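You operate a simulated robot arm through the tools that you are given. There is no shell and no other tool. Be economical: measure what you need, move in short steps, check, and stop when the job is done.

Carry out the task below with a simulated two-armed robot. There is one attempt and no reset: what you move stays moved.

TASK
Turn the middle dial to 6. Then put the yellow cap on top of the grey pad on the top of the display table. Then stack the carton marked "Straps" from the top of the counter on top of the carton marked "Tips". Then open the right drawer of the counter. Do these in the order given.

It is judged by the outcome, as a careful person would: the job done as asked, and still so three seconds after it is handed in. It fails if anything else is knocked over, pushed out of place, dropped, spilled or broken. A push-on lid holds only when it is set on centred and level and pressed home; a screw cap is set on level and turned clockwise until tight.

THE ROBOT
Two 7-joint arms with two-finger parallel grippers on one trunk, on a base that drives. Base frame: it is fixed to the floor where the robot stands at the start and does not move with it; the origin is under the middle of the robot, x ahead of it, y to its left, z up. Readings come in mm, degrees, newtons and seconds.
The left shoulder is at the start at [21, 101, 1502], the right one opposite. Places, roughly: grey pad (11x5x4 cm) [600, 5200, 700]; middle dial [400, 0, 1600]; pink carton, red carton, yellow carton [-8500, 7250, 1000]; right drawer of the counter [-8500, 6700, 800]; yellow cap (4x4x3 cm) [700, 4600, 700]. Payload 2.4 kg a hand.
Tool frame (each hand has its own): the origin (TCP) lies between the finger pads and is the grasp point; the fingertips stand 24 mm ahead of it; z points along the fingers, y is the line along which they close. The gripper opens to 68 mm. The fingers are 17 mm wide and 10 mm thick; the gripper's body (40 by 70 mm) begins 41 mm behind the TCP.
Orientation is that of the tool frame in the base frame, as [roll, pitch, yaw] about the fixed x, y, z axes, in that order (R = Rz(yaw) Ry(pitch) Rx(roll)). With the fingers straight down and closing along the base's y, the tool's x points along the base's -x, its y along +y and its z along -z.

THE INTERFACE
- The arms move only by the tool drive_tool. It takes "left_series", "right_series" or both (then of equal length, played together; a hand with none holds still); each is a list that holds one entry, the list of rows, each a list of 6 numbers: the shift along the base's x, y, z in mm, then the turn, a rotation vector about the base's x, y, z in degrees. In form: [[[dx, dy, dz, rx, ry, rz], ...]]. A call has 1 to 12 rows; each row shifts and turns the commanded pose from where the row before left it. "left_hand" and "right_hand" are, for a hand that has rows, the gripper command, from -1 (shut) to 1 (fully open), values between in proportion, set as the call begins (left out, the last holds). Each row takes 0.2 s and may step no farther than 50 mm and 8.6 degrees from the row before; otherwise, or with a gripper value out of range, the whole call is refused. A pose out of reach is approached as far as the arm can. The call stops where the force on the tool passes 40 N (or 10 N more than at its start, if that is more) or the arm is blocked; 0.2 s more then pass. The fingers move at their own pace (about 72 mm/s each) and stop on an object; they squeeze with about 44 N. The grip force told is the motor's: it shows also when the fingers shut on nothing. Time passes only in rows, and 0.2 s behind the last, so rows that do not move let the fingers close. It gives the time, the measured TCP pose, the force on the tool (base axes), the opening and the grip force at its end, in the units of the frame above (readings bear some noise), with the torque about the TCP (base axes, N m) and any sound that the robot's microphone picked up.
- Cameras (640 x 400 px; columns grow to the right, rows downward): "scene" is now at [96.6, 17.9, 1669]; the picture's right is [0.19, -0.98, -0.00], its down [-0.51, -0.10, -0.86] and it looks along [0.84, 0.16, -0.52] (base axes); focal length 214 px, centre (320, 200). "left" rides on the left gripper at [84, -11, -75] in its tool frame; the picture's right is [0.13, 0.99, 0.00], its down [-0.60, 0.08, -0.79] and it looks along [-0.79, 0.10, 0.61] (tool axes); focal length 251 px, centre (320, 200). "right" rides on the right gripper at [84, 11, -75] in its tool frame; the picture's right is [-0.13, 0.99, 0.00], its down [-0.60, -0.08, -0.79] and it looks along [-0.79, -0.10, 0.61] (tool axes); focal length 251 px, centre (320, 200). There is no depth. A picture from a camera that has moved, and an enlarged one, comes with that camera's place and axes in the base frame and with its lens.
- snapshot(camera): a new picture of that camera. The clock stands still meanwhile.
- raise_lower(by): slides the trunk up (or, below 0, down) by that many mm; the arms and the scene camera ride with it, the base frame stays. It gives what a move gives, with no picture.
- steer(legs): drives the robot by 1 to 6 legs, each [ahead, left, turn to the left] in mm, mm and degrees, along the robot's own axes; the way and the turn of a leg run together, so that a leg with both is an arc; at most 1500 mm and 180 degrees a leg. The arms and the cameras ride along, it lands a little off, and it stops where it bumps. It gives what a move gives.
- head_to(pan, tilt): turns the head with the scene camera to pan (to the left, within 86 degrees either way) and tilt (down, from -29 to 69), counted from straight ahead of the robot. It gives what a move gives.
- close_up(camera, box): a new picture of the part [left, top, right, bottom] of that camera's present view, enlarged. The clock stands still meanwhile.
- job_done(): hands the job in; it is judged then, once.

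Go step by step. Nothing tells you exact positions but the pictures and the camera data: compare them with the known pose of the tool, close in by small moves and look again before you grip or let go. The budget is 165 turns and 118 pictures, counting those below and the enlarged ones. Unless the task says otherwise, let go and move clear before handing in.

The tools are called as name(argument=value, ...) on one line, values as JSON. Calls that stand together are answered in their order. drive_tool: Moves the arms, as the interface text tells. Its arguments: {"type":"object","properties":{"left_series":{"type":"array"},"left_hand":{"type":"number"},"right_series":{"type":"array"},"right_hand":{"type":"number"}},"required":[]} The other tools are called the same way: raise_lower (by) slides the trunk up or down; steer (legs) drives the base; head_to (pan, tilt) turns the head that bears the scene camera; snapshot (camera) takes a picture; close_up (camera, box) takes an enlarged picture of a part of a camera's view; job_done () hands the job in.

At the start:

```text
clock: 0.0
left_tcp_pos: [333.5, 148.2, 999.3]
left_tcp_rot: [179.9, 0.0, 180.0]
left_ft_force: [-0.2, -0.1, 0.1]
left_moment: [0.01, 0.0, 0.01]
left_finger_gap: 68.1
left_grasp_force: 0.0
right_tcp_pos: [399.5, -129.4, 1148.4]
right_tcp_rot: [180.0, -0.1, 180.0]
right_ft_force: [-0.4, 0.0, -0.2]
right_moment: [0.03, 0.01, 0.02]
right_finger_gap: 67.9
right_grasp_force: 0.0
trunk travel left (down, up): [-715.0, 134.0]
robot x, y, heading: [-0.4, -0.5, 0.1]
head pan, tilt: [10.8, 31.2]
```

scene: 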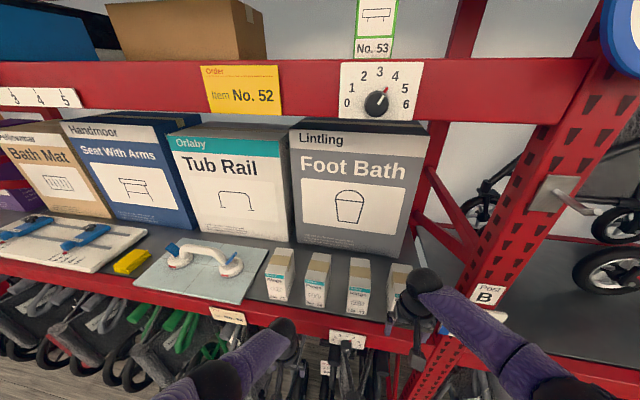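
right: 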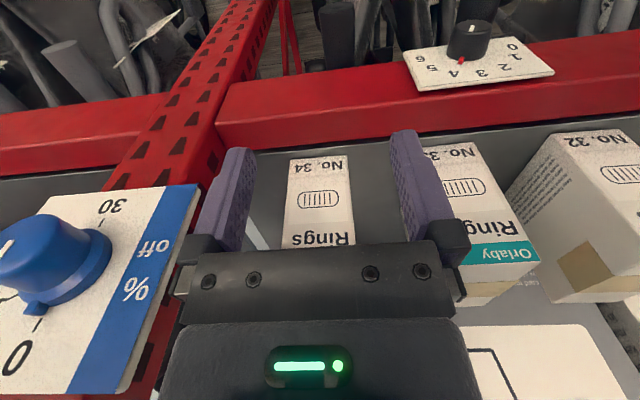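
left: 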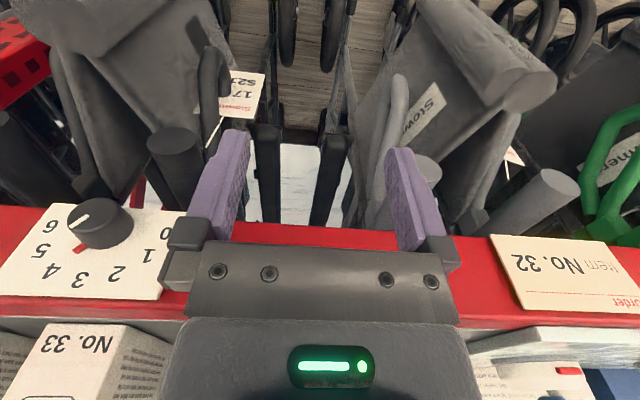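

I see dials on the upper beam and others on the lower beam and the post. The one near [400, 0, 1600] should be the middle dial, so I'll look at it squarely.

head_to(pan=0, tilt=5)

snapshot(camera="scene")

```text
clock: 0.9
left_tcp_pos: [334.6, 147.8, 999.3]
left_tcp_rot: [180.0, 0.0, 180.0]
left_ft_force: [0.6, 0.1, 0.0]
left_moment: [-0.01, -0.01, 0.01]
left_finger_gap: 67.6
left_grasp_force: 0.0
right_tcp_pos: [399.0, -130.0, 1149.4]
right_tcp_rot: [-180.0, 0.0, 180.0]
right_ft_force: [-0.3, -0.2, 1.0]
right_moment: [0.03, 0.02, 0.0]
right_finger_gap: 67.9
right_grasp_force: 0.0
trunk travel left (down, up): [-715.0, 134.0]
robot x, y, heading: [1.4, 1.5, 0.1]
head pan, tilt: [0.0, 5.0]
```

```text
114 pictures are left
camera scene: at [100.1, 1.1, 1711.2], right [0.0, -1.0, 0.0], down [-0.09, 0.0, -1.0], along [1.0, 0.0, -0.09], focal length 214 px, centre (320, 200)
```

scene: 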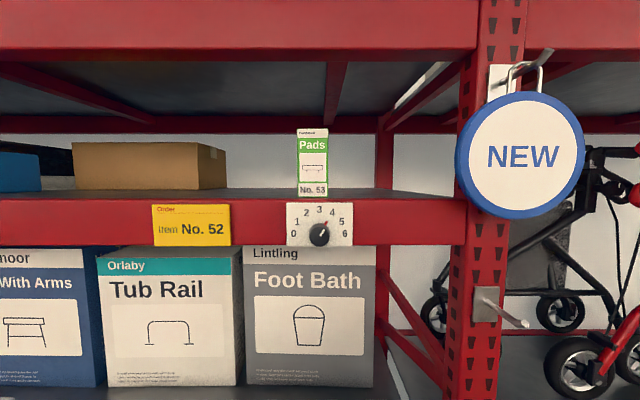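

The upper dial is straight ahead. I'll enlarge it to read its pointer and look for its neighbours to check it's the middle one.

close_up(camera="scene", box=[270, 190, 370, 252])

head_to(pan=20, tilt=55)

snapshot(camera="scene")

head_to(pan=60, tilt=15)

snapshot(camera="scene")

```text
6.40 times, centred on (320, 221) of scene
camera zoom: at [100.1, 1.1, 1711.2], right [0.0, -1.0, 0.0], down [-0.09, 0.0, -1.0], along [1.0, 0.0, -0.09], focal length 1373 px, centre (320, 66)
```

zoom: 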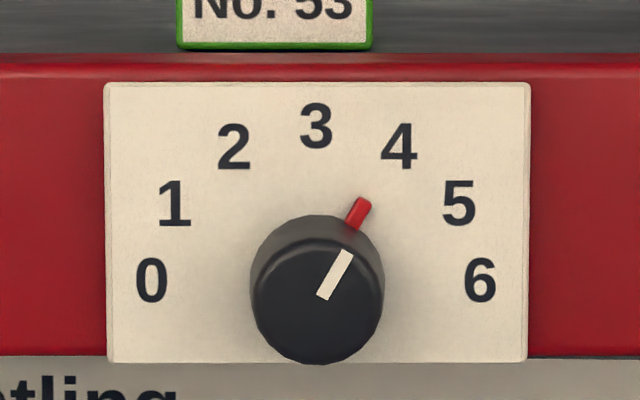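

```text
clock: 2.1
left_tcp_pos: [332.0, 147.2, 1000.1]
left_tcp_rot: [-179.9, 0.1, 180.0]
left_ft_force: [-0.1, 0.3, 0.1]
left_moment: [-0.03, 0.0, -0.01]
left_finger_gap: 67.5
left_grasp_force: 0.0
right_tcp_pos: [398.7, -128.3, 1150.2]
right_tcp_rot: [-179.9, -0.1, 180.0]
right_ft_force: [-0.6, -0.3, -0.4]
right_moment: [0.03, -0.02, 0.0]
right_finger_gap: 67.9
right_grasp_force: 0.1
trunk travel left (down, up): [-715.0, 134.0]
robot x, y, heading: [-4.0, -0.2, -0.1]
head pan, tilt: [20.0, 55.0]
```

```text
112 pictures are left
camera scene: at [76.1, 25.7, 1634.9], right [0.34, -0.94, 0.0], down [-0.77, -0.28, -0.57], along [0.54, 0.2, -0.82], focal length 214 px, centre (320, 200)
```

scene: 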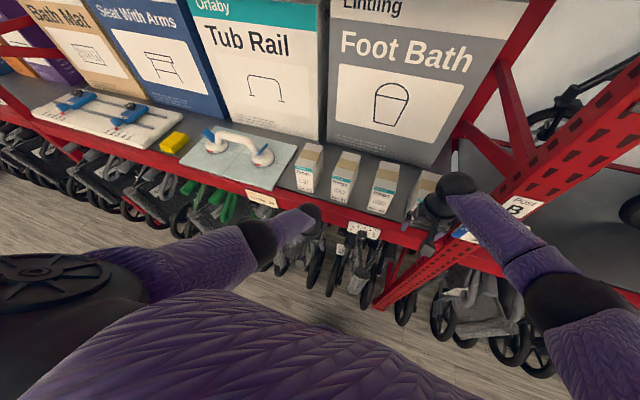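

```text
clock: 3.1
left_tcp_pos: [334.3, 147.2, 999.4]
left_tcp_rot: [-180.0, 0.1, 180.0]
left_ft_force: [0.7, 0.6, -0.1]
left_moment: [-0.03, -0.01, -0.02]
left_finger_gap: 67.9
left_grasp_force: 0.1
right_tcp_pos: [399.2, -129.7, 1149.0]
right_tcp_rot: [179.8, 0.0, -180.0]
right_ft_force: [-0.4, 0.0, -0.2]
right_moment: [-0.03, -0.02, -0.04]
right_finger_gap: 68.0
right_grasp_force: 0.1
trunk travel left (down, up): [-715.0, 134.0]
robot x, y, heading: [5.2, 0.1, -0.2]
head pan, tilt: [60.0, 15.0]
```

```text
111 pictures are left
camera scene: at [55.1, 81.9, 1695.0], right [0.87, -0.5, 0.0], down [-0.13, -0.22, -0.97], along [0.48, 0.84, -0.26], focal length 214 px, centre (320, 200)
```

scene: 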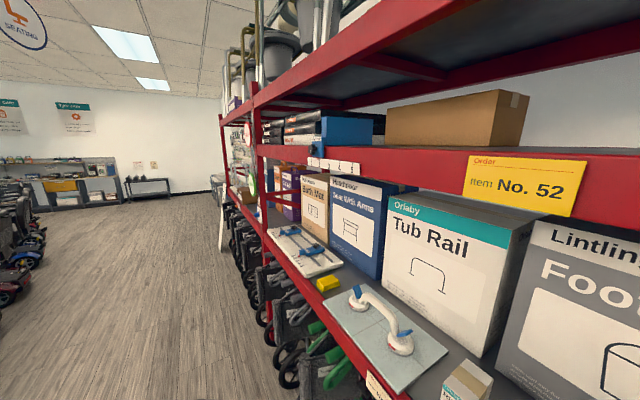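

The upper dial's pointer reads 4, so it needs 60° clockwise to reach 6. I put its pivot near [427, 2, 1630]. I'll back off 200 mm to give the arm room, then raise the left hand and turn it to point forward.

steer(legs=[[-200, 0, 0]])

drive_tool(left_series=[[[0, -10, 50, 0, -7.5, 0], [0, -10, 50, 0, -7.5, 0], [0, -10, 50, 0, -7.5, 0], [0, -10, 50, 0, -7.5, 0], [5, -10, 50, 0, -7.5, 0], [5, -10, 50, 0, -7.5, 0], [5, -10, 50, 0, -7.5, 0], [5, -10, 50, 0, -7.5, 0], [10, -10, 50, 0, -7.5, 0], [10, -10, 50, 0, -7.5, 0], [10, -10, 50, 0, -7.5, 0], [10, -10, 50, 0, -7.5, 0]]])

head_to(pan=0, tilt=5)

snapshot(camera="scene")

snapshot(camera="left")

```text
clock: 4.8
left_tcp_pos: [131.7, 148.2, 999.7]
left_tcp_rot: [-180.0, 0.0, -179.7]
left_ft_force: [-0.7, 0.7, 1.0]
left_moment: [0.0, -0.02, -0.01]
left_finger_gap: 68.2
left_grasp_force: 0.0
right_tcp_pos: [197.9, -126.9, 1148.9]
right_tcp_rot: [-180.0, 0.1, -179.8]
right_ft_force: [-0.5, -0.2, 0.5]
right_moment: [0.02, 0.02, -0.01]
right_finger_gap: 68.2
right_grasp_force: 0.1
trunk travel left (down, up): [-715.0, 134.0]
robot x, y, heading: [-201.7, 1.5, 0.2]
head pan, tilt: [60.0, 15.0]
```

```text
refused: row 1 steps farther than a row can; nothing moved
```

```text
clock: 6.0
left_tcp_pos: [132.3, 148.3, 1000.5]
left_tcp_rot: [-180.0, 0.0, -179.9]
left_ft_force: [0.0, 0.1, -0.3]
left_moment: [0.0, -0.02, -0.01]
left_finger_gap: 68.0
left_grasp_force: 0.0
right_tcp_pos: [198.1, -128.8, 1149.7]
right_tcp_rot: [180.0, 0.1, -179.8]
right_ft_force: [0.0, -0.2, -0.4]
right_moment: [-0.01, -0.02, -0.02]
right_finger_gap: 68.0
right_grasp_force: 0.0
trunk travel left (down, up): [-715.0, 134.0]
robot x, y, heading: [-200.0, 1.3, 0.4]
head pan, tilt: [0.0, 5.0]
```

```text
110 pictures are left
camera scene: at [-100.7, 1.2, 1711.3], right [0.0, -1.0, 0.0], down [-0.09, 0.0, -1.0], along [1.0, 0.0, -0.09], focal length 214 px, centre (320, 200)
```

scene: 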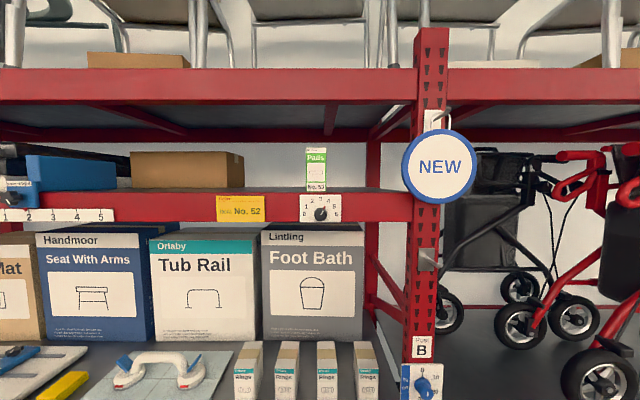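

```text
109 pictures are left
camera left: at [49.1, 137.6, 1075.1], right [-0.13, 0.99, 0.0], down [0.6, 0.08, 0.79], along [0.79, 0.1, -0.61], focal length 251 px, centre (320, 200)
```

left: 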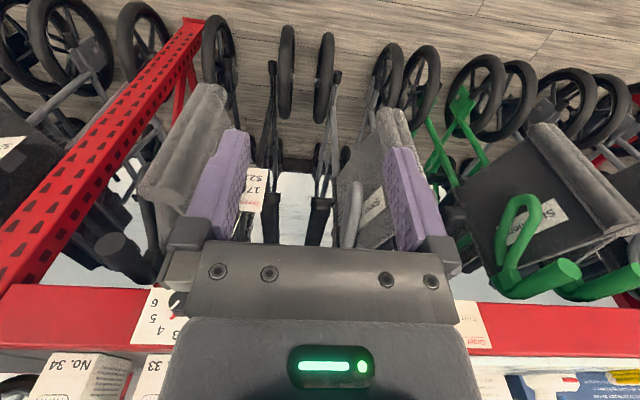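

The step limit counts sideways motion as well, so I'll use smaller steps. I'll also enlarge the dial from here to measure its distance by parallax.

close_up(camera="scene", box=[270, 180, 370, 242])

drive_tool(left_series=[[[0, -8, 48, 0, -7.5, 0], [0, -8, 48, 0, -7.5, 0], [0, -8, 48, 0, -7.5, 0], [0, -8, 48, 0, -7.5, 0], [5, -8, 48, 0, -7.5, 0], [5, -8, 48, 0, -7.5, 0], [5, -8, 48, 0, -7.5, 0], [5, -8, 48, 0, -7.5, 0], [5, -8, 48, 0, -7.5, 0], [5, -8, 48, 0, -7.5, 0], [5, -8, 48, 0, -7.5, 0], [5, -8, 48, 0, -7.5, 0]]])

snapshot(camera="left")

```text
6.40 times, centred on (320, 211) of scene
camera zoom: at [-100.7, 1.2, 1711.3], right [0.0, -1.0, 0.0], down [-0.09, 0.0, -1.0], along [1.0, 0.0, -0.09], focal length 1373 px, centre (320, 130)
```

zoom: 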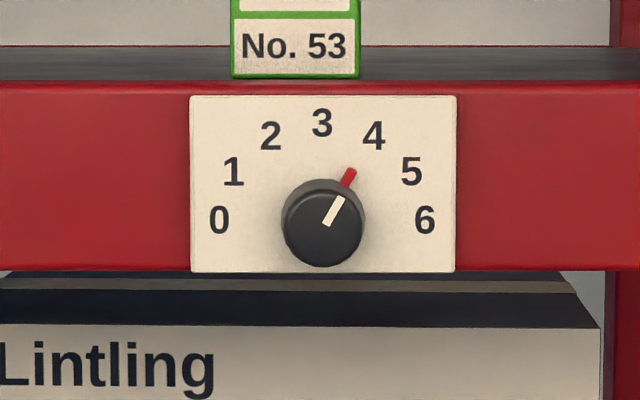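

```text
clock: 8.7
left_tcp_pos: [173.5, 51.2, 1575.7]
left_tcp_rot: [-64.5, 89.8, -64.4]
left_ft_force: [0.4, -0.2, -0.1]
left_moment: [0.0, 0.04, -0.01]
left_finger_gap: 67.7
left_grasp_force: 0.1
right_tcp_pos: [198.0, -128.8, 1149.8]
right_tcp_rot: [-180.0, 0.0, -179.8]
right_ft_force: [1.0, 0.2, 0.7]
right_moment: [0.0, -0.01, -0.01]
right_finger_gap: 68.1
right_grasp_force: 0.1
trunk travel left (down, up): [-715.0, 134.0]
robot x, y, heading: [-200.6, 0.2, 0.2]
head pan, tilt: [0.0, 5.0]
```

```text
107 pictures are left
camera left: at [98.7, 40.8, 1491.4], right [0.0, 0.99, -0.13], down [-0.79, 0.08, 0.6], along [0.61, 0.1, 0.79], focal length 251 px, centre (320, 200)
```

left: 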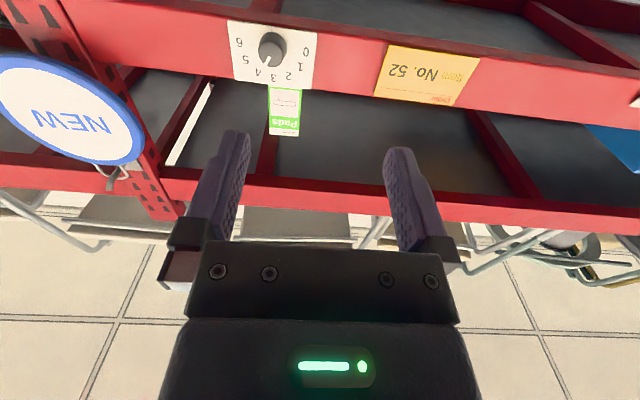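

The dial plate is at x≈430, with the pivot at y≈1, z≈1630 and the knob about 20 mm deep. I'll bring the left hand, open, to just in front of it.

drive_tool(left_series=[[[0, -12, 14, 0, 0, 0], [0, -13, 14, 0, 0, 0], [20, -13, 13, 0, 0, 0], [40, -12, 13, 0, 0, 0], [40, 0, 0, 0, 0, 0], [40, 0, 0, 0, 0, 0], [36, 0, 0, 0, 0, 0]]], left_hand=1)

snapshot(camera="left")

close_up(camera="scene", box=[240, 150, 400, 250])

```text
clock: 10.2
left_tcp_pos: [350.7, 1.6, 1631.7]
left_tcp_rot: [-81.4, 89.8, -81.4]
left_ft_force: [1.1, -0.1, -0.3]
left_moment: [-0.01, -0.03, 0.01]
left_finger_gap: 68.0
left_grasp_force: 0.0
right_tcp_pos: [198.7, -127.6, 1150.1]
right_tcp_rot: [180.0, -0.1, -179.8]
right_ft_force: [0.8, 0.3, -0.7]
right_moment: [0.02, 0.02, 0.01]
right_finger_gap: 67.7
right_grasp_force: 0.1
trunk travel left (down, up): [-715.0, 134.0]
robot x, y, heading: [-200.2, -1.1, 0.6]
head pan, tilt: [0.0, 5.0]
```

```text
106 pictures are left
camera left: at [277.2, -9.7, 1546.5], right [0.0, 0.99, -0.13], down [-0.79, 0.08, 0.6], along [0.61, 0.11, 0.79], focal length 251 px, centre (320, 200)
```

left: 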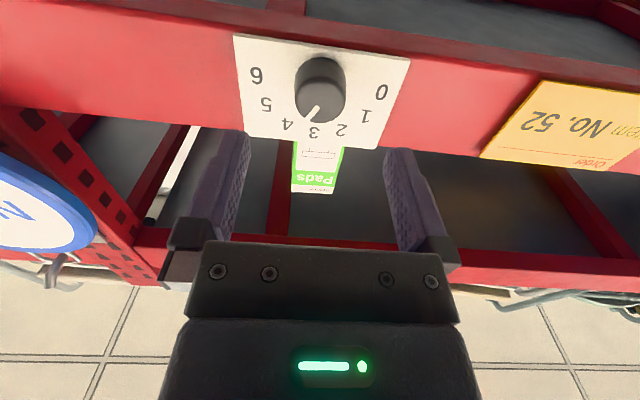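

```text
4.00 times, centred on (320, 200) of scene
camera zoom: at [-99.9, 1.3, 1711.2], right [0.0, -1.0, 0.0], down [-0.09, 0.0, -1.0], along [1.0, 0.0, -0.09], focal length 858 px, centre (320, 200)
```

zoom: 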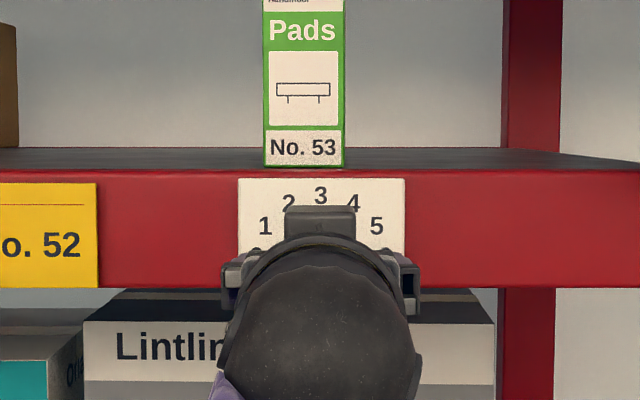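

The hand is near the axis. I'll take a closer look at the knob before going in.

close_up(camera="left", box=[220, 20, 420, 145])

```text
3.20 times, centred on (320, 82) of left
camera zoom: at [277.2, -9.7, 1546.5], right [0.0, 0.99, -0.13], down [-0.79, 0.08, 0.6], along [0.61, 0.11, 0.79], focal length 805 px, centre (320, 576)
```

zoom: 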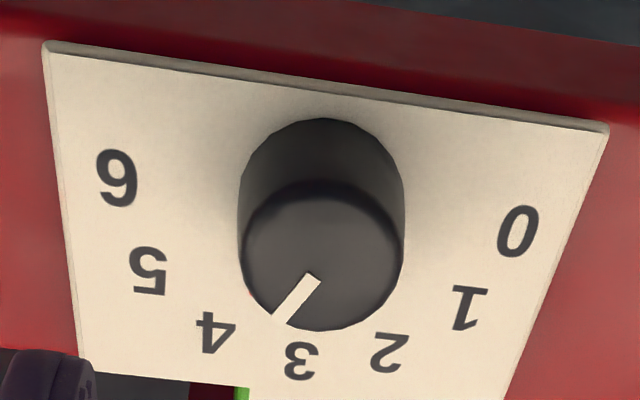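

The knob is centred on the fingers to within a couple of millimetres. I'll advance 48 mm and close on it.

drive_tool(left_series=[[[16, 0, -1, 0, 0, 0], [16, 0, -1, 0, 0, 0], [16, 0, 0, 0, 0, 0]]])

snapshot(camera="left")

```text
clock: 11.1
left_tcp_pos: [397.9, 1.6, 1629.3]
left_tcp_rot: [-78.5, 89.8, -78.7]
left_ft_force: [0.5, -0.9, 0.8]
left_moment: [-0.06, -0.02, -0.01]
left_finger_gap: 67.8
left_grasp_force: 0.0
right_tcp_pos: [199.6, -128.0, 1151.1]
right_tcp_rot: [179.9, 0.0, -179.9]
right_ft_force: [0.0, -0.1, 0.9]
right_moment: [0.0, 0.01, 0.0]
right_finger_gap: 68.1
right_grasp_force: 0.1
trunk travel left (down, up): [-715.0, 134.0]
robot x, y, heading: [-199.9, -1.8, 0.2]
head pan, tilt: [0.0, 5.0]
```

```text
103 pictures are left
camera left: at [323.7, -8.8, 1545.1], right [0.0, 0.99, -0.13], down [-0.79, 0.08, 0.6], along [0.61, 0.11, 0.79], focal length 251 px, centre (320, 200)
```

left: 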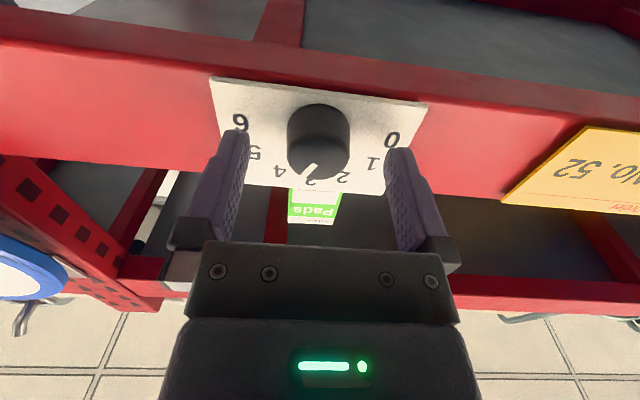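

The fingers straddle the knob. I'll close and let the grip settle.

drive_tool(left_series=[[[2, 0, 0, 0, 0, 0], [0, 0, 0, 0, 0, 0], [0, 0, 0, 0, 0, 0]]], left_hand=-1)

snapshot(camera="left")

```text
clock: 11.8
left_tcp_pos: [400.3, 1.0, 1629.4]
left_tcp_rot: [-76.1, 89.9, -76.3]
left_ft_force: [0.7, -1.2, 1.7]
left_moment: [0.01, 0.02, 0.0]
left_finger_gap: 31.2
left_grasp_force: 44.8
right_tcp_pos: [199.4, -129.4, 1148.9]
right_tcp_rot: [180.0, 0.0, -179.8]
right_ft_force: [-0.1, -0.5, 0.8]
right_moment: [0.0, 0.01, -0.01]
right_finger_gap: 68.1
right_grasp_force: 0.1
trunk travel left (down, up): [-715.0, 134.0]
robot x, y, heading: [-200.7, -0.4, -0.2]
head pan, tilt: [0.0, 5.0]
```

```text
102 pictures are left
camera left: at [325.4, -9.8, 1545.0], right [0.0, 0.99, -0.13], down [-0.79, 0.08, 0.6], along [0.61, 0.1, 0.79], focal length 251 px, centre (320, 200)
```

left: 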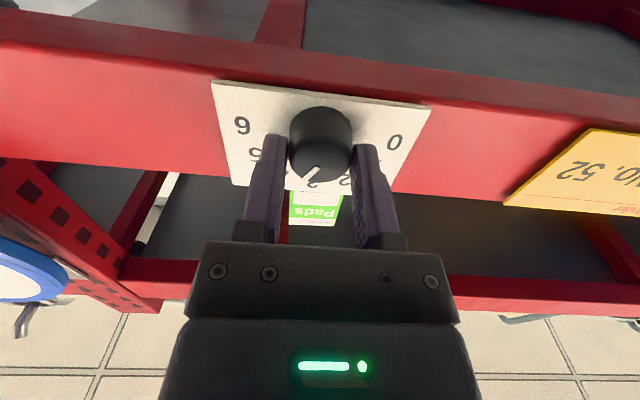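

The knob is gripped, with a 31 mm opening. I'll turn it 60° clockwise.

drive_tool(left_series=[[[0, 0, 0, 7.5, 0, 0], [0, 0, 0, 7.5, 0, 0], [0, 0, 0, 7.5, 0, 0], [0, 0, 0, 7.5, 0, 0], [0, 0, 0, 7.5, 0, 0], [0, 0, 0, 7.5, 0, 0], [0, 0, 0, 7.5, 0, 0], [0, 0, 0, 7.5, 0, 0], [0, 0, 0, 0, 0, 0]]])

snapshot(camera="left")

```text
clock: 13.8
left_tcp_pos: [401.1, 0.4, 1627.4]
left_tcp_rot: [89.9, 30.0, 89.9]
left_ft_force: [14.2, -5.3, 23.3]
left_moment: [0.03, -0.47, -0.25]
left_finger_gap: 31.1
left_grasp_force: 44.4
right_tcp_pos: [200.1, -129.6, 1149.3]
right_tcp_rot: [179.9, -0.1, -179.7]
right_ft_force: [0.0, 0.6, -0.2]
right_moment: [-0.02, 0.01, -0.03]
right_finger_gap: 67.8
right_grasp_force: 0.0
trunk travel left (down, up): [-715.0, 134.0]
robot x, y, heading: [-201.3, 0.1, 0.3]
head pan, tilt: [0.0, 5.0]
```

```text
101 pictures are left
camera left: at [325.4, 68.3, 1576.4], right [0.0, 0.61, 0.79], down [-0.79, -0.48, 0.37], along [0.61, -0.63, 0.48], focal length 251 px, centre (320, 200)
```

left: 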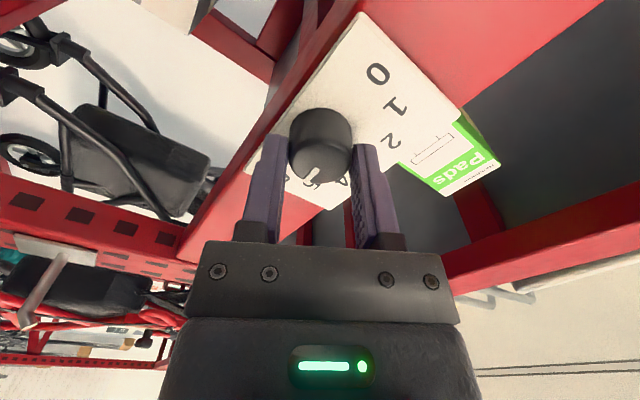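

The tool has turned 60°. I'll release, back straight off and check the pointer.

drive_tool(left_series=[[[0, 0, 0, 0, 0, 0], [0, 0, 0, 0, 0, 0], [-20, 0, 0, 0, 0, 0], [-40, 0, 0, 0, 0, 0], [-40, 20, 0, 0, 0, 0], [-30, 40, 0, 0, 0, 0], [-30, 40, 0, 0, 0, 0]]], left_hand=1)

close_up(camera="scene", box=[270, 180, 370, 242])

```text
clock: 15.4
left_tcp_pos: [238.1, 101.0, 1625.3]
left_tcp_rot: [90.1, 30.1, 90.0]
left_ft_force: [-0.6, 0.6, -0.1]
left_moment: [0.0, 0.0, -0.05]
left_finger_gap: 67.9
left_grasp_force: 0.0
right_tcp_pos: [198.5, -127.3, 1148.7]
right_tcp_rot: [-179.9, 0.0, -179.8]
right_ft_force: [0.3, 0.6, 0.4]
right_moment: [-0.02, 0.04, 0.01]
right_finger_gap: 68.1
right_grasp_force: 0.2
trunk travel left (down, up): [-715.0, 134.0]
robot x, y, heading: [-201.0, -1.5, 0.2]
head pan, tilt: [0.0, 5.0]
```

```text
6.40 times, centred on (320, 211) of scene
camera zoom: at [-101.3, 2.4, 1711.3], right [0.0, -1.0, 0.0], down [-0.09, 0.0, -1.0], along [1.0, 0.0, -0.09], focal length 1373 px, centre (320, 130)
```

zoom: 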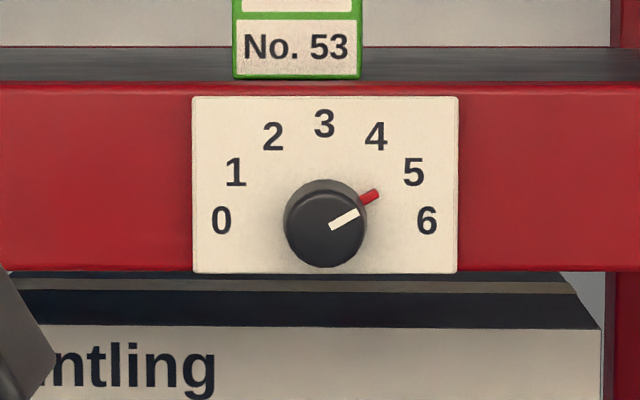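

The dial followed only half the turn and now reads 5, with the fingers having slipped. I'll come back with the roll reduced by 30°, grip deeper and turn it further.

drive_tool(left_series=[[[20, -25, 1, -7.5, 0, 0], [30, -25, 2, -7.5, 0, 0], [30, -25, 1, -7.5, 0, 0], [30, -25, 1, -7.5, 0, 0], [20, 0, 0, 0, 0, 0]]])

snapshot(camera="left")

```text
clock: 16.6
left_tcp_pos: [368.8, 1.7, 1633.9]
left_tcp_rot: [90.0, 60.3, 89.8]
left_ft_force: [0.7, 0.8, 0.8]
left_moment: [-0.02, -0.01, 0.0]
left_finger_gap: 67.9
left_grasp_force: 0.0
right_tcp_pos: [199.5, -128.4, 1151.5]
right_tcp_rot: [-180.0, 0.0, -179.9]
right_ft_force: [0.1, 0.5, 0.1]
right_moment: [-0.01, 0.01, 0.0]
right_finger_gap: 67.7
right_grasp_force: 0.0
trunk travel left (down, up): [-715.0, 134.0]
robot x, y, heading: [-200.4, -6.6, 0.4]
head pan, tilt: [0.0, 5.0]
```

```text
99 pictures are left
camera left: at [294.3, 35.3, 1555.2], right [0.0, 0.93, 0.38], down [-0.79, -0.23, 0.56], along [0.61, -0.3, 0.73], focal length 251 px, centre (320, 200)
```

left: 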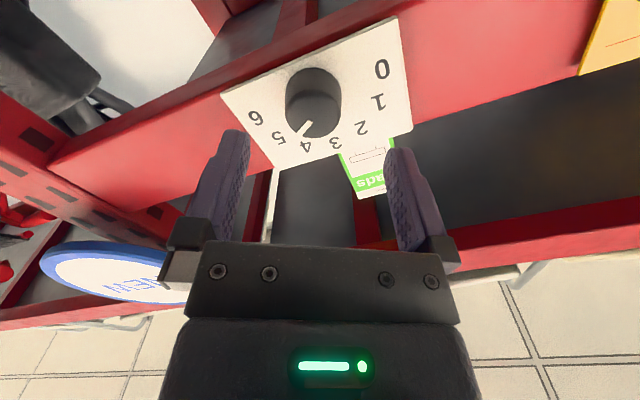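

Aligned within a few millimetres. I'll advance, grip deeper, and turn.

drive_tool(left_series=[[[17, 0, -2, 0, 0, 0], [17, 0, -1, 0, 0, 0], [0, 0, 0, 0, 0, 0]]])

drive_tool(left_series=[[[0, 0, 0, 0, 0, 0], [0, 0, 0, 0, 0, 0], [0, 0, 0, 0, 0, 0]]], left_hand=-1)

drive_tool(left_series=[[[0, 0, 0, 4, 0, 0], [0, 0, 0, 4, 0, 0], [0, 0, 0, 4, 0, 0], [0, 0, 0, 4, 0, 0], [0, 0, 0, 4, 0, 0], [0, 0, 0, 4, 0, 0], [0, 0, 0, 4, 0, 0], [0, 0, 0, 2, 0, 0], [0, 0, 0, 0, 0, 0]]])

close_up(camera="left", box=[220, 50, 420, 200])

```text
clock: 17.4
left_tcp_pos: [401.3, 5.0, 1630.4]
left_tcp_rot: [90.0, 60.1, 89.9]
left_ft_force: [0.3, 0.4, 0.4]
left_moment: [-0.01, -0.02, 0.02]
left_finger_gap: 68.3
left_grasp_force: 0.0
left hand out of reach, approached as far as the arm can: row 2
right_tcp_pos: [199.8, -128.8, 1150.5]
right_tcp_rot: [-180.0, 0.0, -179.8]
right_ft_force: [0.3, 0.4, -0.3]
right_moment: [0.02, -0.02, -0.01]
right_finger_gap: 68.3
right_grasp_force: 0.0
trunk travel left (down, up): [-715.0, 134.0]
robot x, y, heading: [-200.5, -4.3, 0.2]
head pan, tilt: [0.0, 5.0]
```

```text
clock: 18.2
left_tcp_pos: [402.6, -1.4, 1628.9]
left_tcp_rot: [90.3, 60.0, 90.0]
left_ft_force: [-5.3, -10.7, -11.6]
left_moment: [0.0, -0.1, -0.52]
left_finger_gap: 30.8
left_grasp_force: 44.1
right_tcp_pos: [199.2, -131.1, 1148.0]
right_tcp_rot: [179.9, 0.0, -180.0]
right_ft_force: [0.6, 0.8, 1.2]
right_moment: [0.0, 0.03, -0.01]
right_finger_gap: 68.0
right_grasp_force: 0.1
trunk travel left (down, up): [-715.0, 134.0]
robot x, y, heading: [-199.1, 0.4, 0.1]
head pan, tilt: [0.0, 5.0]
```

```text
clock: 20.2
left_tcp_pos: [401.3, -1.2, 1628.2]
left_tcp_rot: [90.1, 29.9, 90.0]
left_ft_force: [-6.1, -16.4, -14.3]
left_moment: [-0.06, 0.71, 0.57]
left_finger_gap: 30.7
left_grasp_force: 44.0
right_tcp_pos: [198.9, -132.2, 1149.4]
right_tcp_rot: [179.7, -0.1, -179.8]
right_ft_force: [-0.5, -0.1, 0.5]
right_moment: [0.0, -0.04, -0.01]
right_finger_gap: 67.8
right_grasp_force: 0.1
trunk travel left (down, up): [-715.0, 134.0]
robot x, y, heading: [-199.3, -2.4, 0.1]
head pan, tilt: [0.0, 5.0]
```

```text
2.67 times, centred on (320, 125) of left
camera zoom: at [326.9, 67.1, 1577.3], right [0.0, 0.61, 0.8], down [-0.79, -0.48, 0.37], along [0.61, -0.63, 0.48], focal length 670 px, centre (320, 400)
```

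zoom: 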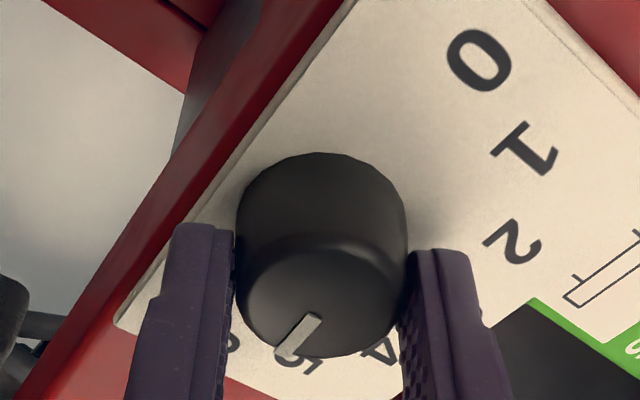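

The pointer now seems to sit ahead of the fingers by 30°, consistent with 6. I'll release and check.

drive_tool(left_series=[[[0, 0, 0, 0, 0, 0], [0, 0, 0, 0, 0, 0], [-20, 0, 0, 0, 0, 0], [-40, 0, 0, 0, 0, 0], [-40, 20, 0, 0, 0, 0], [-30, 40, 0, 0, 0, 0], [-30, 40, 0, 0, 0, 0]]], left_hand=1)

close_up(camera="scene", box=[270, 180, 370, 242])

```text
clock: 21.9
left_tcp_pos: [239.9, 105.9, 1627.7]
left_tcp_rot: [90.0, 30.1, 90.1]
left_ft_force: [0.4, 0.5, -0.9]
left_moment: [-0.02, 0.0, -0.02]
left_finger_gap: 67.9
left_grasp_force: 0.0
right_tcp_pos: [197.4, -126.5, 1150.8]
right_tcp_rot: [-180.0, 0.0, -179.9]
right_ft_force: [-0.5, 0.0, 0.3]
right_moment: [0.01, -0.03, 0.03]
right_finger_gap: 68.2
right_grasp_force: 0.0
trunk travel left (down, up): [-715.0, 134.0]
robot x, y, heading: [-200.0, -2.9, 0.0]
head pan, tilt: [0.0, 5.0]
```

```text
6.40 times, centred on (320, 211) of scene
camera zoom: at [-101.4, 2.4, 1711.3], right [0.0, -1.0, 0.0], down [-0.09, 0.0, -1.0], along [1.0, 0.0, -0.09], focal length 1373 px, centre (320, 130)
```

zoom: 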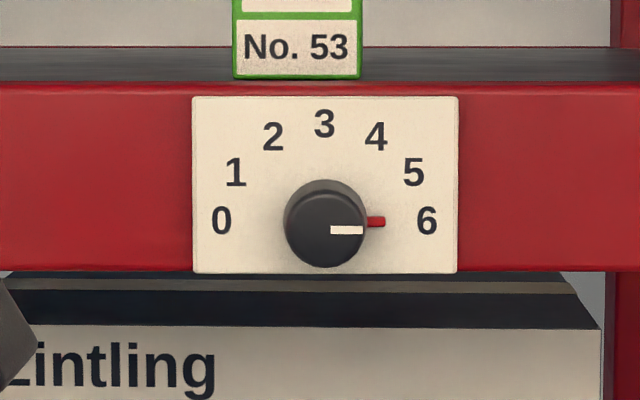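

The dial now points at 6, so the first step is done. I'll fold the left hand back to pointing down and look left toward the display table.

drive_tool(left_series=[[[-10, 5, 0, -7.5, 0, 0], [-10, 5, 0, -7.5, 0, 0], [-10, 5, 0, -7.5, 0, 0], [-10, 5, 0, -7.5, 0, 0], [-10, 5, 0, -7.5, 0, 0], [-10, 5, 0, -7.5, 0, 0], [-10, 5, 0, -7.5, 0, 0], [0, 5, 0, -7.5, 0, 0]]])

drive_tool(left_series=[[[0, 0, -48, 0, 7.5, 0], [0, 0, -48, 0, 7.5, 0], [0, 0, -48, 0, 7.5, 0], [0, 0, -48, 0, 7.5, 0], [0, 0, -48, 0, 7.5, 0], [0, 0, -48, 0, 7.5, 0], [0, 0, -48, 0, 7.5, 0], [0, 0, -48, 0, 7.5, 0], [0, 0, -48, 0, 7.5, 0], [0, 0, -48, 0, 7.5, 0], [0, 0, -30, 0, 7.5, 0], [0, 0, -30, 0, 7.5, 0]]])

head_to(pan=80, tilt=15)

snapshot(camera="scene")

```text
clock: 23.6
left_tcp_pos: [170.2, 145.2, 1629.8]
left_tcp_rot: [-90.9, 89.8, -90.7]
left_ft_force: [0.2, 0.5, 0.3]
left_moment: [-0.01, 0.01, 0.0]
left_finger_gap: 68.1
left_grasp_force: 0.1
right_tcp_pos: [199.1, -129.1, 1149.5]
right_tcp_rot: [-180.0, 0.0, -179.8]
right_ft_force: [-0.7, -0.2, 0.8]
right_moment: [0.0, -0.02, -0.01]
right_finger_gap: 68.0
right_grasp_force: 0.0
trunk travel left (down, up): [-715.0, 134.0]
robot x, y, heading: [-202.5, 0.9, 0.1]
head pan, tilt: [0.0, 5.0]
```

```text
clock: 26.2
left_tcp_pos: [172.4, 143.7, 1089.4]
left_tcp_rot: [180.0, 0.1, -179.8]
left_ft_force: [0.8, 0.4, 1.1]
left_moment: [0.0, 0.03, 0.0]
left_finger_gap: 67.9
left_grasp_force: 0.0
right_tcp_pos: [199.1, -128.1, 1149.5]
right_tcp_rot: [-180.0, 0.0, -179.9]
right_ft_force: [0.6, -0.3, -0.3]
right_moment: [0.01, -0.02, 0.0]
right_finger_gap: 68.0
right_grasp_force: 0.2
trunk travel left (down, up): [-715.0, 134.0]
robot x, y, heading: [-203.7, -1.1, 0.2]
head pan, tilt: [0.0, 5.0]
```

```text
clock: 27.8
left_tcp_pos: [172.5, 143.9, 1090.4]
left_tcp_rot: [-180.0, 0.0, -179.9]
left_ft_force: [0.1, -0.4, 0.2]
left_moment: [0.02, 0.0, 0.03]
left_finger_gap: 68.1
left_grasp_force: 0.1
right_tcp_pos: [199.1, -128.3, 1150.1]
right_tcp_rot: [-180.0, 0.0, -179.7]
right_ft_force: [1.1, -0.6, -0.8]
right_moment: [0.0, 0.02, -0.01]
right_finger_gap: 67.8
right_grasp_force: 0.0
trunk travel left (down, up): [-715.0, 134.0]
robot x, y, heading: [-204.5, 3.6, 0.1]
head pan, tilt: [80.0, 15.0]
```

```text
96 pictures are left
camera scene: at [-176.5, 92.8, 1695.1], right [0.99, -0.17, 0.0], down [-0.04, -0.25, -0.97], along [0.17, 0.95, -0.26], focal length 214 px, centre (320, 200)
```

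scene: 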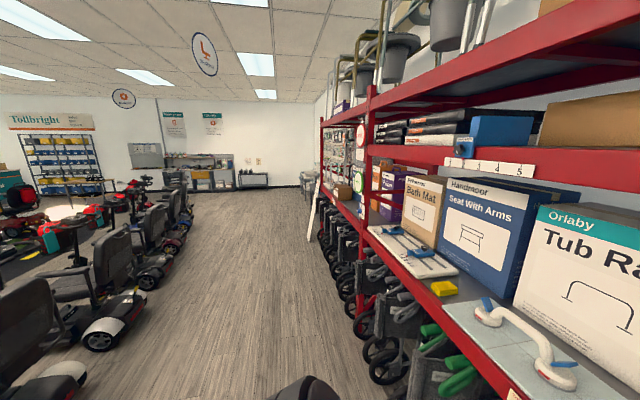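

The aisle runs along +y with the table farther along. I'll strafe left 3 m facing the shelves, then look again.

steer(legs=[[0, 1500, 0], [0, 1500, 0]])

head_to(pan=50, tilt=25)

snapshot(camera="scene")

```text
clock: 42.3
left_tcp_pos: [74.4, 3176.0, 1090.5]
left_tcp_rot: [180.0, 0.0, -177.5]
left_ft_force: [0.5, -0.2, 0.0]
left_moment: [-0.01, 0.01, 0.01]
left_finger_gap: 68.1
left_grasp_force: 0.0
right_tcp_pos: [113.6, 2906.0, 1149.4]
right_tcp_rot: [180.0, 0.0, -177.4]
right_ft_force: [0.1, 0.1, -0.6]
right_moment: [0.02, 0.0, 0.01]
right_finger_gap: 68.3
right_grasp_force: 0.0
trunk travel left (down, up): [-715.0, 134.0]
robot x, y, heading: [-293.0, 3014.0, 2.7]
head pan, tilt: [80.0, 15.0]
```

```text
clock: 43.3
left_tcp_pos: [75.2, 3175.0, 1089.8]
left_tcp_rot: [-180.0, 0.0, -177.4]
left_ft_force: [0.4, 0.3, -0.7]
left_moment: [-0.02, 0.02, -0.01]
left_finger_gap: 67.7
left_grasp_force: 0.1
right_tcp_pos: [113.1, 2905.7, 1150.7]
right_tcp_rot: [179.9, 0.0, -177.3]
right_ft_force: [-0.3, -0.5, 0.6]
right_moment: [-0.01, 0.03, 0.03]
right_finger_gap: 68.1
right_grasp_force: 0.0
trunk travel left (down, up): [-715.0, 134.0]
robot x, y, heading: [-291.1, 3018.8, 2.6]
head pan, tilt: [50.0, 25.0]
```

```text
95 pictures are left
camera scene: at [-227.6, 3090.8, 1678.9], right [0.8, -0.61, 0.0], down [-0.26, -0.34, -0.91], along [0.55, 0.72, -0.42], focal length 214 px, centre (320, 200)
```

scene: 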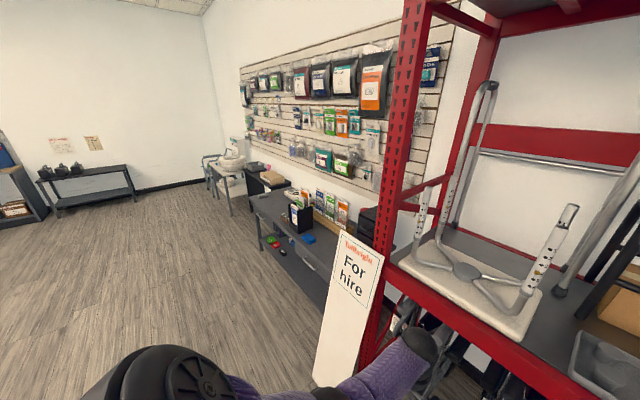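

The display table stands past the shelf end with goods on it. I'll square up the heading and strafe on to y≈4750.

steer(legs=[[0, 0, -2.6], [0, 870, 0], [0, 870, 0]])

head_to(pan=5, tilt=40)

snapshot(camera="scene")

```text
clock: 52.4
left_tcp_pos: [106.3, 4873.3, 1089.4]
left_tcp_rot: [180.0, -0.1, 179.2]
left_ft_force: [-0.8, 0.7, 0.4]
left_moment: [0.01, 0.01, 0.0]
left_finger_gap: 67.8
left_grasp_force: 0.1
right_tcp_pos: [127.0, 4601.1, 1149.8]
right_tcp_rot: [179.8, 0.0, 179.0]
right_ft_force: [0.2, 0.1, -0.8]
right_moment: [0.03, -0.02, -0.01]
right_finger_gap: 67.9
right_grasp_force: 0.0
trunk travel left (down, up): [-715.0, 134.0]
robot x, y, heading: [-271.3, 4737.7, -0.8]
head pan, tilt: [50.0, 25.0]
```

```text
clock: 53.5
left_tcp_pos: [105.4, 4872.2, 1089.2]
left_tcp_rot: [-180.0, 0.0, 179.2]
left_ft_force: [0.3, -0.4, -0.9]
left_moment: [0.01, 0.0, -0.02]
left_finger_gap: 68.0
left_grasp_force: 0.0
right_tcp_pos: [127.3, 4600.3, 1149.5]
right_tcp_rot: [-179.9, 0.1, 179.1]
right_ft_force: [0.0, -0.5, -0.1]
right_moment: [0.01, -0.03, 0.02]
right_finger_gap: 68.3
right_grasp_force: 0.0
trunk travel left (down, up): [-715.0, 134.0]
robot x, y, heading: [-270.5, 4735.1, -0.7]
head pan, tilt: [5.0, 40.0]
```

```text
94 pictures are left
camera scene: at [-176.7, 4743.2, 1655.5], right [0.07, -1.0, 0.0], down [-0.64, -0.05, -0.77], along [0.76, 0.06, -0.64], focal length 214 px, centre (320, 200)
```

scene: 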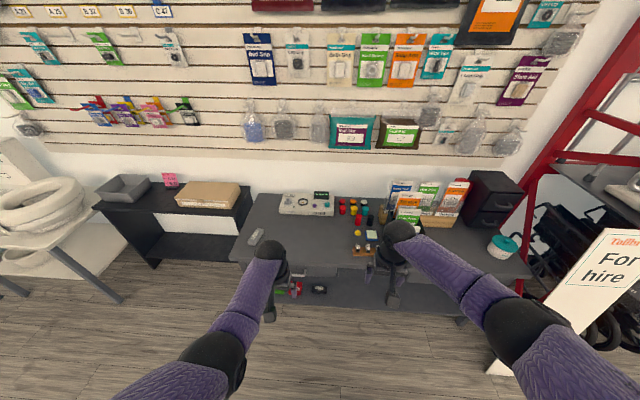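

The grey pad is on the table's left end at about [585, 5170]. The small coloured caps are near the middle, so I'll enlarge that area.

close_up(camera="scene", box=[230, 170, 430, 295])

```text
3.20 times, centred on (330, 232) of scene
camera zoom: at [-176.7, 4743.2, 1655.5], right [0.07, -1.0, 0.0], down [-0.64, -0.05, -0.77], along [0.76, 0.06, -0.64], focal length 686 px, centre (288, 96)
```

zoom: 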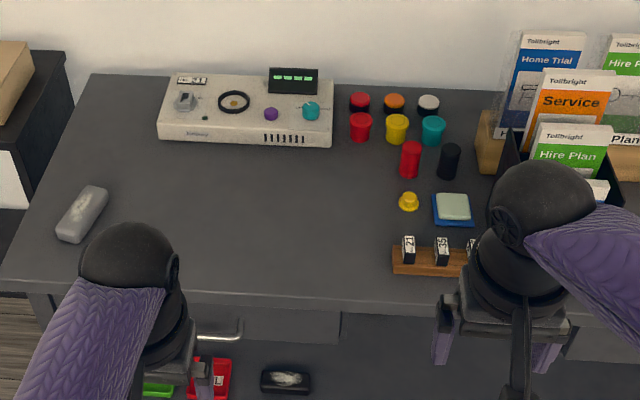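

The small yellow cap with a brim sits near [663, 4590] and the grey pad near [589, 5160]. I'll move 280 mm ahead and lower the trunk 300 mm.

steer(legs=[[280, 0, 0.7]])

raise_lower(by=-300)

head_to(pan=-10, tilt=40)

snapshot(camera="scene")

snapshot(camera="right")

```text
clock: 55.5
left_tcp_pos: [385.1, 4874.7, 1090.0]
left_tcp_rot: [180.0, -0.1, 180.0]
left_ft_force: [1.0, -0.4, -0.3]
left_moment: [-0.01, 0.02, 0.04]
left_finger_gap: 68.3
left_grasp_force: 0.1
right_tcp_pos: [409.4, 4603.7, 1148.7]
right_tcp_rot: [-180.0, 0.0, 179.7]
right_ft_force: [0.4, 0.3, -0.4]
right_moment: [0.01, 0.0, 0.02]
right_finger_gap: 67.9
right_grasp_force: 0.0
trunk travel left (down, up): [-715.0, 134.0]
robot x, y, heading: [10.5, 4733.1, -0.3]
head pan, tilt: [5.0, 40.0]
```

```text
clock: 58.5
left_tcp_pos: [383.1, 4874.9, 788.8]
left_tcp_rot: [180.0, 0.0, 179.8]
left_ft_force: [-0.2, 0.8, -0.2]
left_moment: [-0.01, -0.01, 0.03]
left_finger_gap: 68.0
left_grasp_force: 0.0
right_tcp_pos: [408.9, 4603.2, 850.1]
right_tcp_rot: [180.0, 0.0, 179.9]
right_ft_force: [0.2, 0.0, 0.0]
right_moment: [0.03, -0.01, 0.01]
right_finger_gap: 68.1
right_grasp_force: 0.0
trunk travel left (down, up): [-415.0, 434.0]
robot x, y, heading: [8.9, 4731.6, -0.6]
head pan, tilt: [5.0, 40.0]
```

```text
clock: 59.2
left_tcp_pos: [383.7, 4875.4, 790.2]
left_tcp_rot: [-180.0, 0.0, 179.8]
left_ft_force: [0.0, 0.2, 0.7]
left_moment: [0.0, 0.01, 0.01]
left_finger_gap: 68.4
left_grasp_force: 0.0
right_tcp_pos: [408.8, 4603.4, 850.2]
right_tcp_rot: [179.9, 0.0, 179.8]
right_ft_force: [0.5, -1.3, -0.4]
right_moment: [-0.02, -0.02, 0.0]
right_finger_gap: 68.2
right_grasp_force: 0.1
trunk travel left (down, up): [-415.0, 434.0]
robot x, y, heading: [8.0, 4732.7, -0.2]
head pan, tilt: [-10.0, 40.0]
```

```text
92 pictures are left
camera scene: at [120.1, 4719.4, 1354.8], right [-0.18, -0.98, 0.0], down [-0.63, 0.11, -0.77], along [0.75, -0.14, -0.64], focal length 214 px, centre (320, 200)
```

scene: 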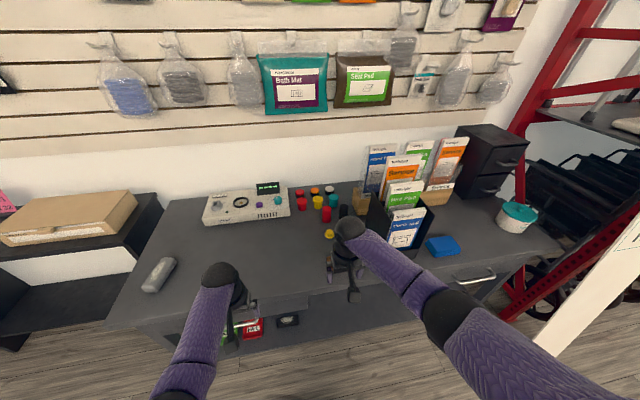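

```text
91 pictures are left
camera right: at [322.4, 4614.7, 924.4], right [0.13, 0.99, 0.0], down [0.6, -0.08, 0.79], along [0.79, -0.1, -0.61], focal length 251 px, centre (320, 200)
```

right: 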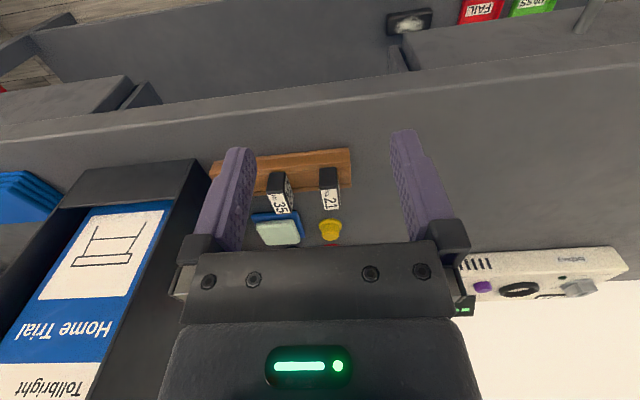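

The cap sits between the fingers' lines at about [667, 4588, 715], with the dice stand in front and a red jar behind. I'll enlarge the view to see its shape.

close_up(camera="right", box=[250, 150, 410, 250])

close_up(camera="scene", box=[270, 170, 390, 245])

close_up(camera="scene", box=[110, 220, 230, 295])

```text
4.00 times, centred on (330, 200) of right
camera zoom: at [322.4, 4614.7, 924.4], right [0.13, 0.99, 0.0], down [0.6, -0.08, 0.79], along [0.79, -0.1, -0.61], focal length 1006 px, centre (280, 200)
```

zoom: 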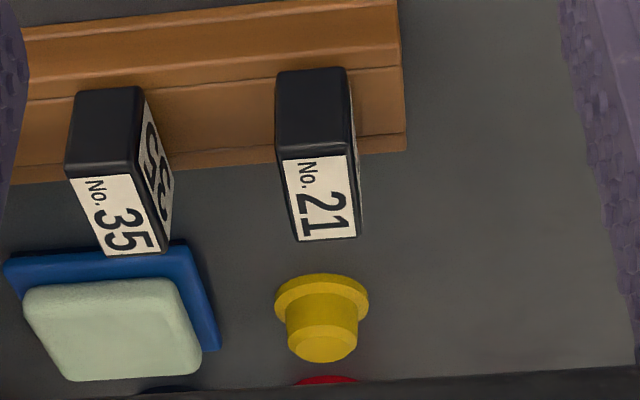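

```text
5.33 times, centred on (330, 208) of scene
camera zoom: at [120.1, 4719.4, 1354.8], right [-0.18, -0.98, 0.0], down [-0.63, 0.11, -0.77], along [0.75, -0.14, -0.64], focal length 1144 px, centre (267, 160)
```

zoom: 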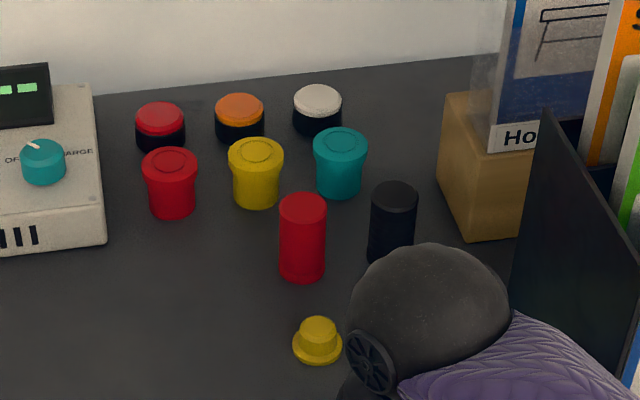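

```text
5.33 times, centred on (170, 258) of scene
camera zoom: at [120.1, 4719.4, 1354.8], right [-0.18, -0.98, 0.0], down [-0.63, 0.11, -0.77], along [0.75, -0.14, -0.64], focal length 1144 px, centre (1120, -107)
```

zoom: 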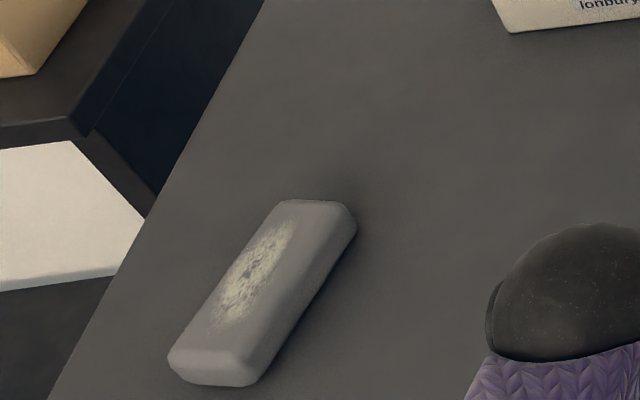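

The cap is hat-shaped with a 37 mm brim and a roughly 26 mm crown, and the pad is a flat block. I'll bring the right hand above the cap with the fingers at about 54 mm.

drive_tool(right_series=[[[42, -3, 0, 0, 0, 0], [42, -3, 0, 0, 0, 0], [42, -3, 0, 0, 0, 0], [42, -3, 0, 0, 0, 0], [42, -2, -15, 0, 0, 0], [32, -1, -25, 0, 0, 0]]], right_hand=0.5)

snapshot(camera="right")

close_up(camera="scene", box=[270, 160, 430, 260])

```text
clock: 60.6
left_tcp_pos: [384.0, 4875.0, 789.5]
left_tcp_rot: [180.0, 0.1, 179.8]
left_ft_force: [-0.7, 0.1, -0.9]
left_moment: [0.02, 0.02, 0.01]
left_finger_gap: 68.0
left_grasp_force: 0.1
right_tcp_pos: [468.6, 4596.8, 854.0]
right_tcp_rot: [179.9, 0.0, 179.8]
right_ft_force: [-0.2, 0.5, -0.1]
right_moment: [-0.02, -0.04, -0.02]
right_finger_gap: 50.9
right_grasp_force: 0.0
right hand out of reach, approached as far as the arm can: row 2, 3, 4, 5, 6
trunk travel left (down, up): [-415.0, 434.0]
robot x, y, heading: [10.2, 4733.8, -0.3]
head pan, tilt: [-10.0, 40.0]
```

```text
87 pictures are left
camera right: at [382.3, 4608.3, 928.1], right [0.13, 0.99, 0.0], down [0.6, -0.08, 0.79], along [0.79, -0.1, -0.61], focal length 251 px, centre (320, 200)
```

right: 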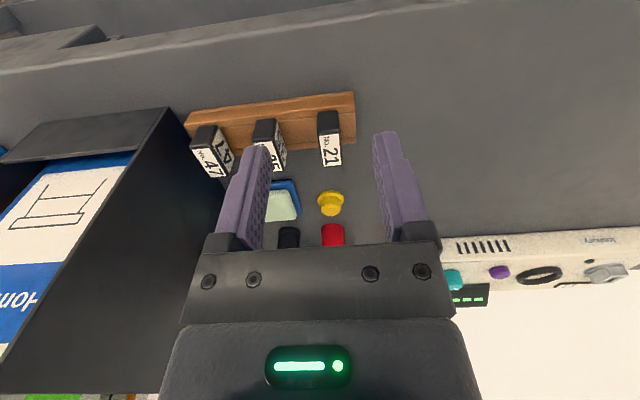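

```text
4.00 times, centred on (350, 210) of scene
camera zoom: at [120.1, 4719.4, 1354.8], right [-0.18, -0.98, 0.0], down [-0.63, 0.11, -0.77], along [0.75, -0.14, -0.64], focal length 858 px, centre (200, 160)
```

zoom: 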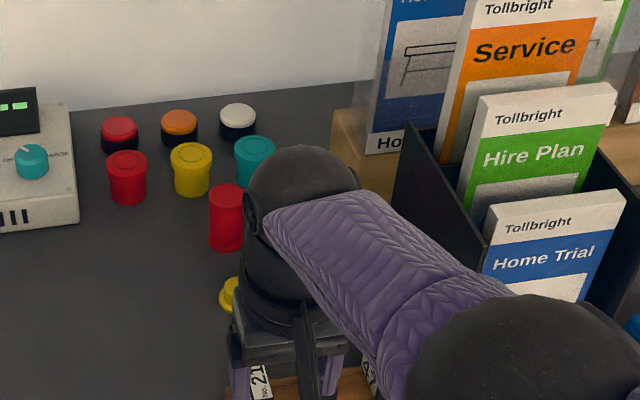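

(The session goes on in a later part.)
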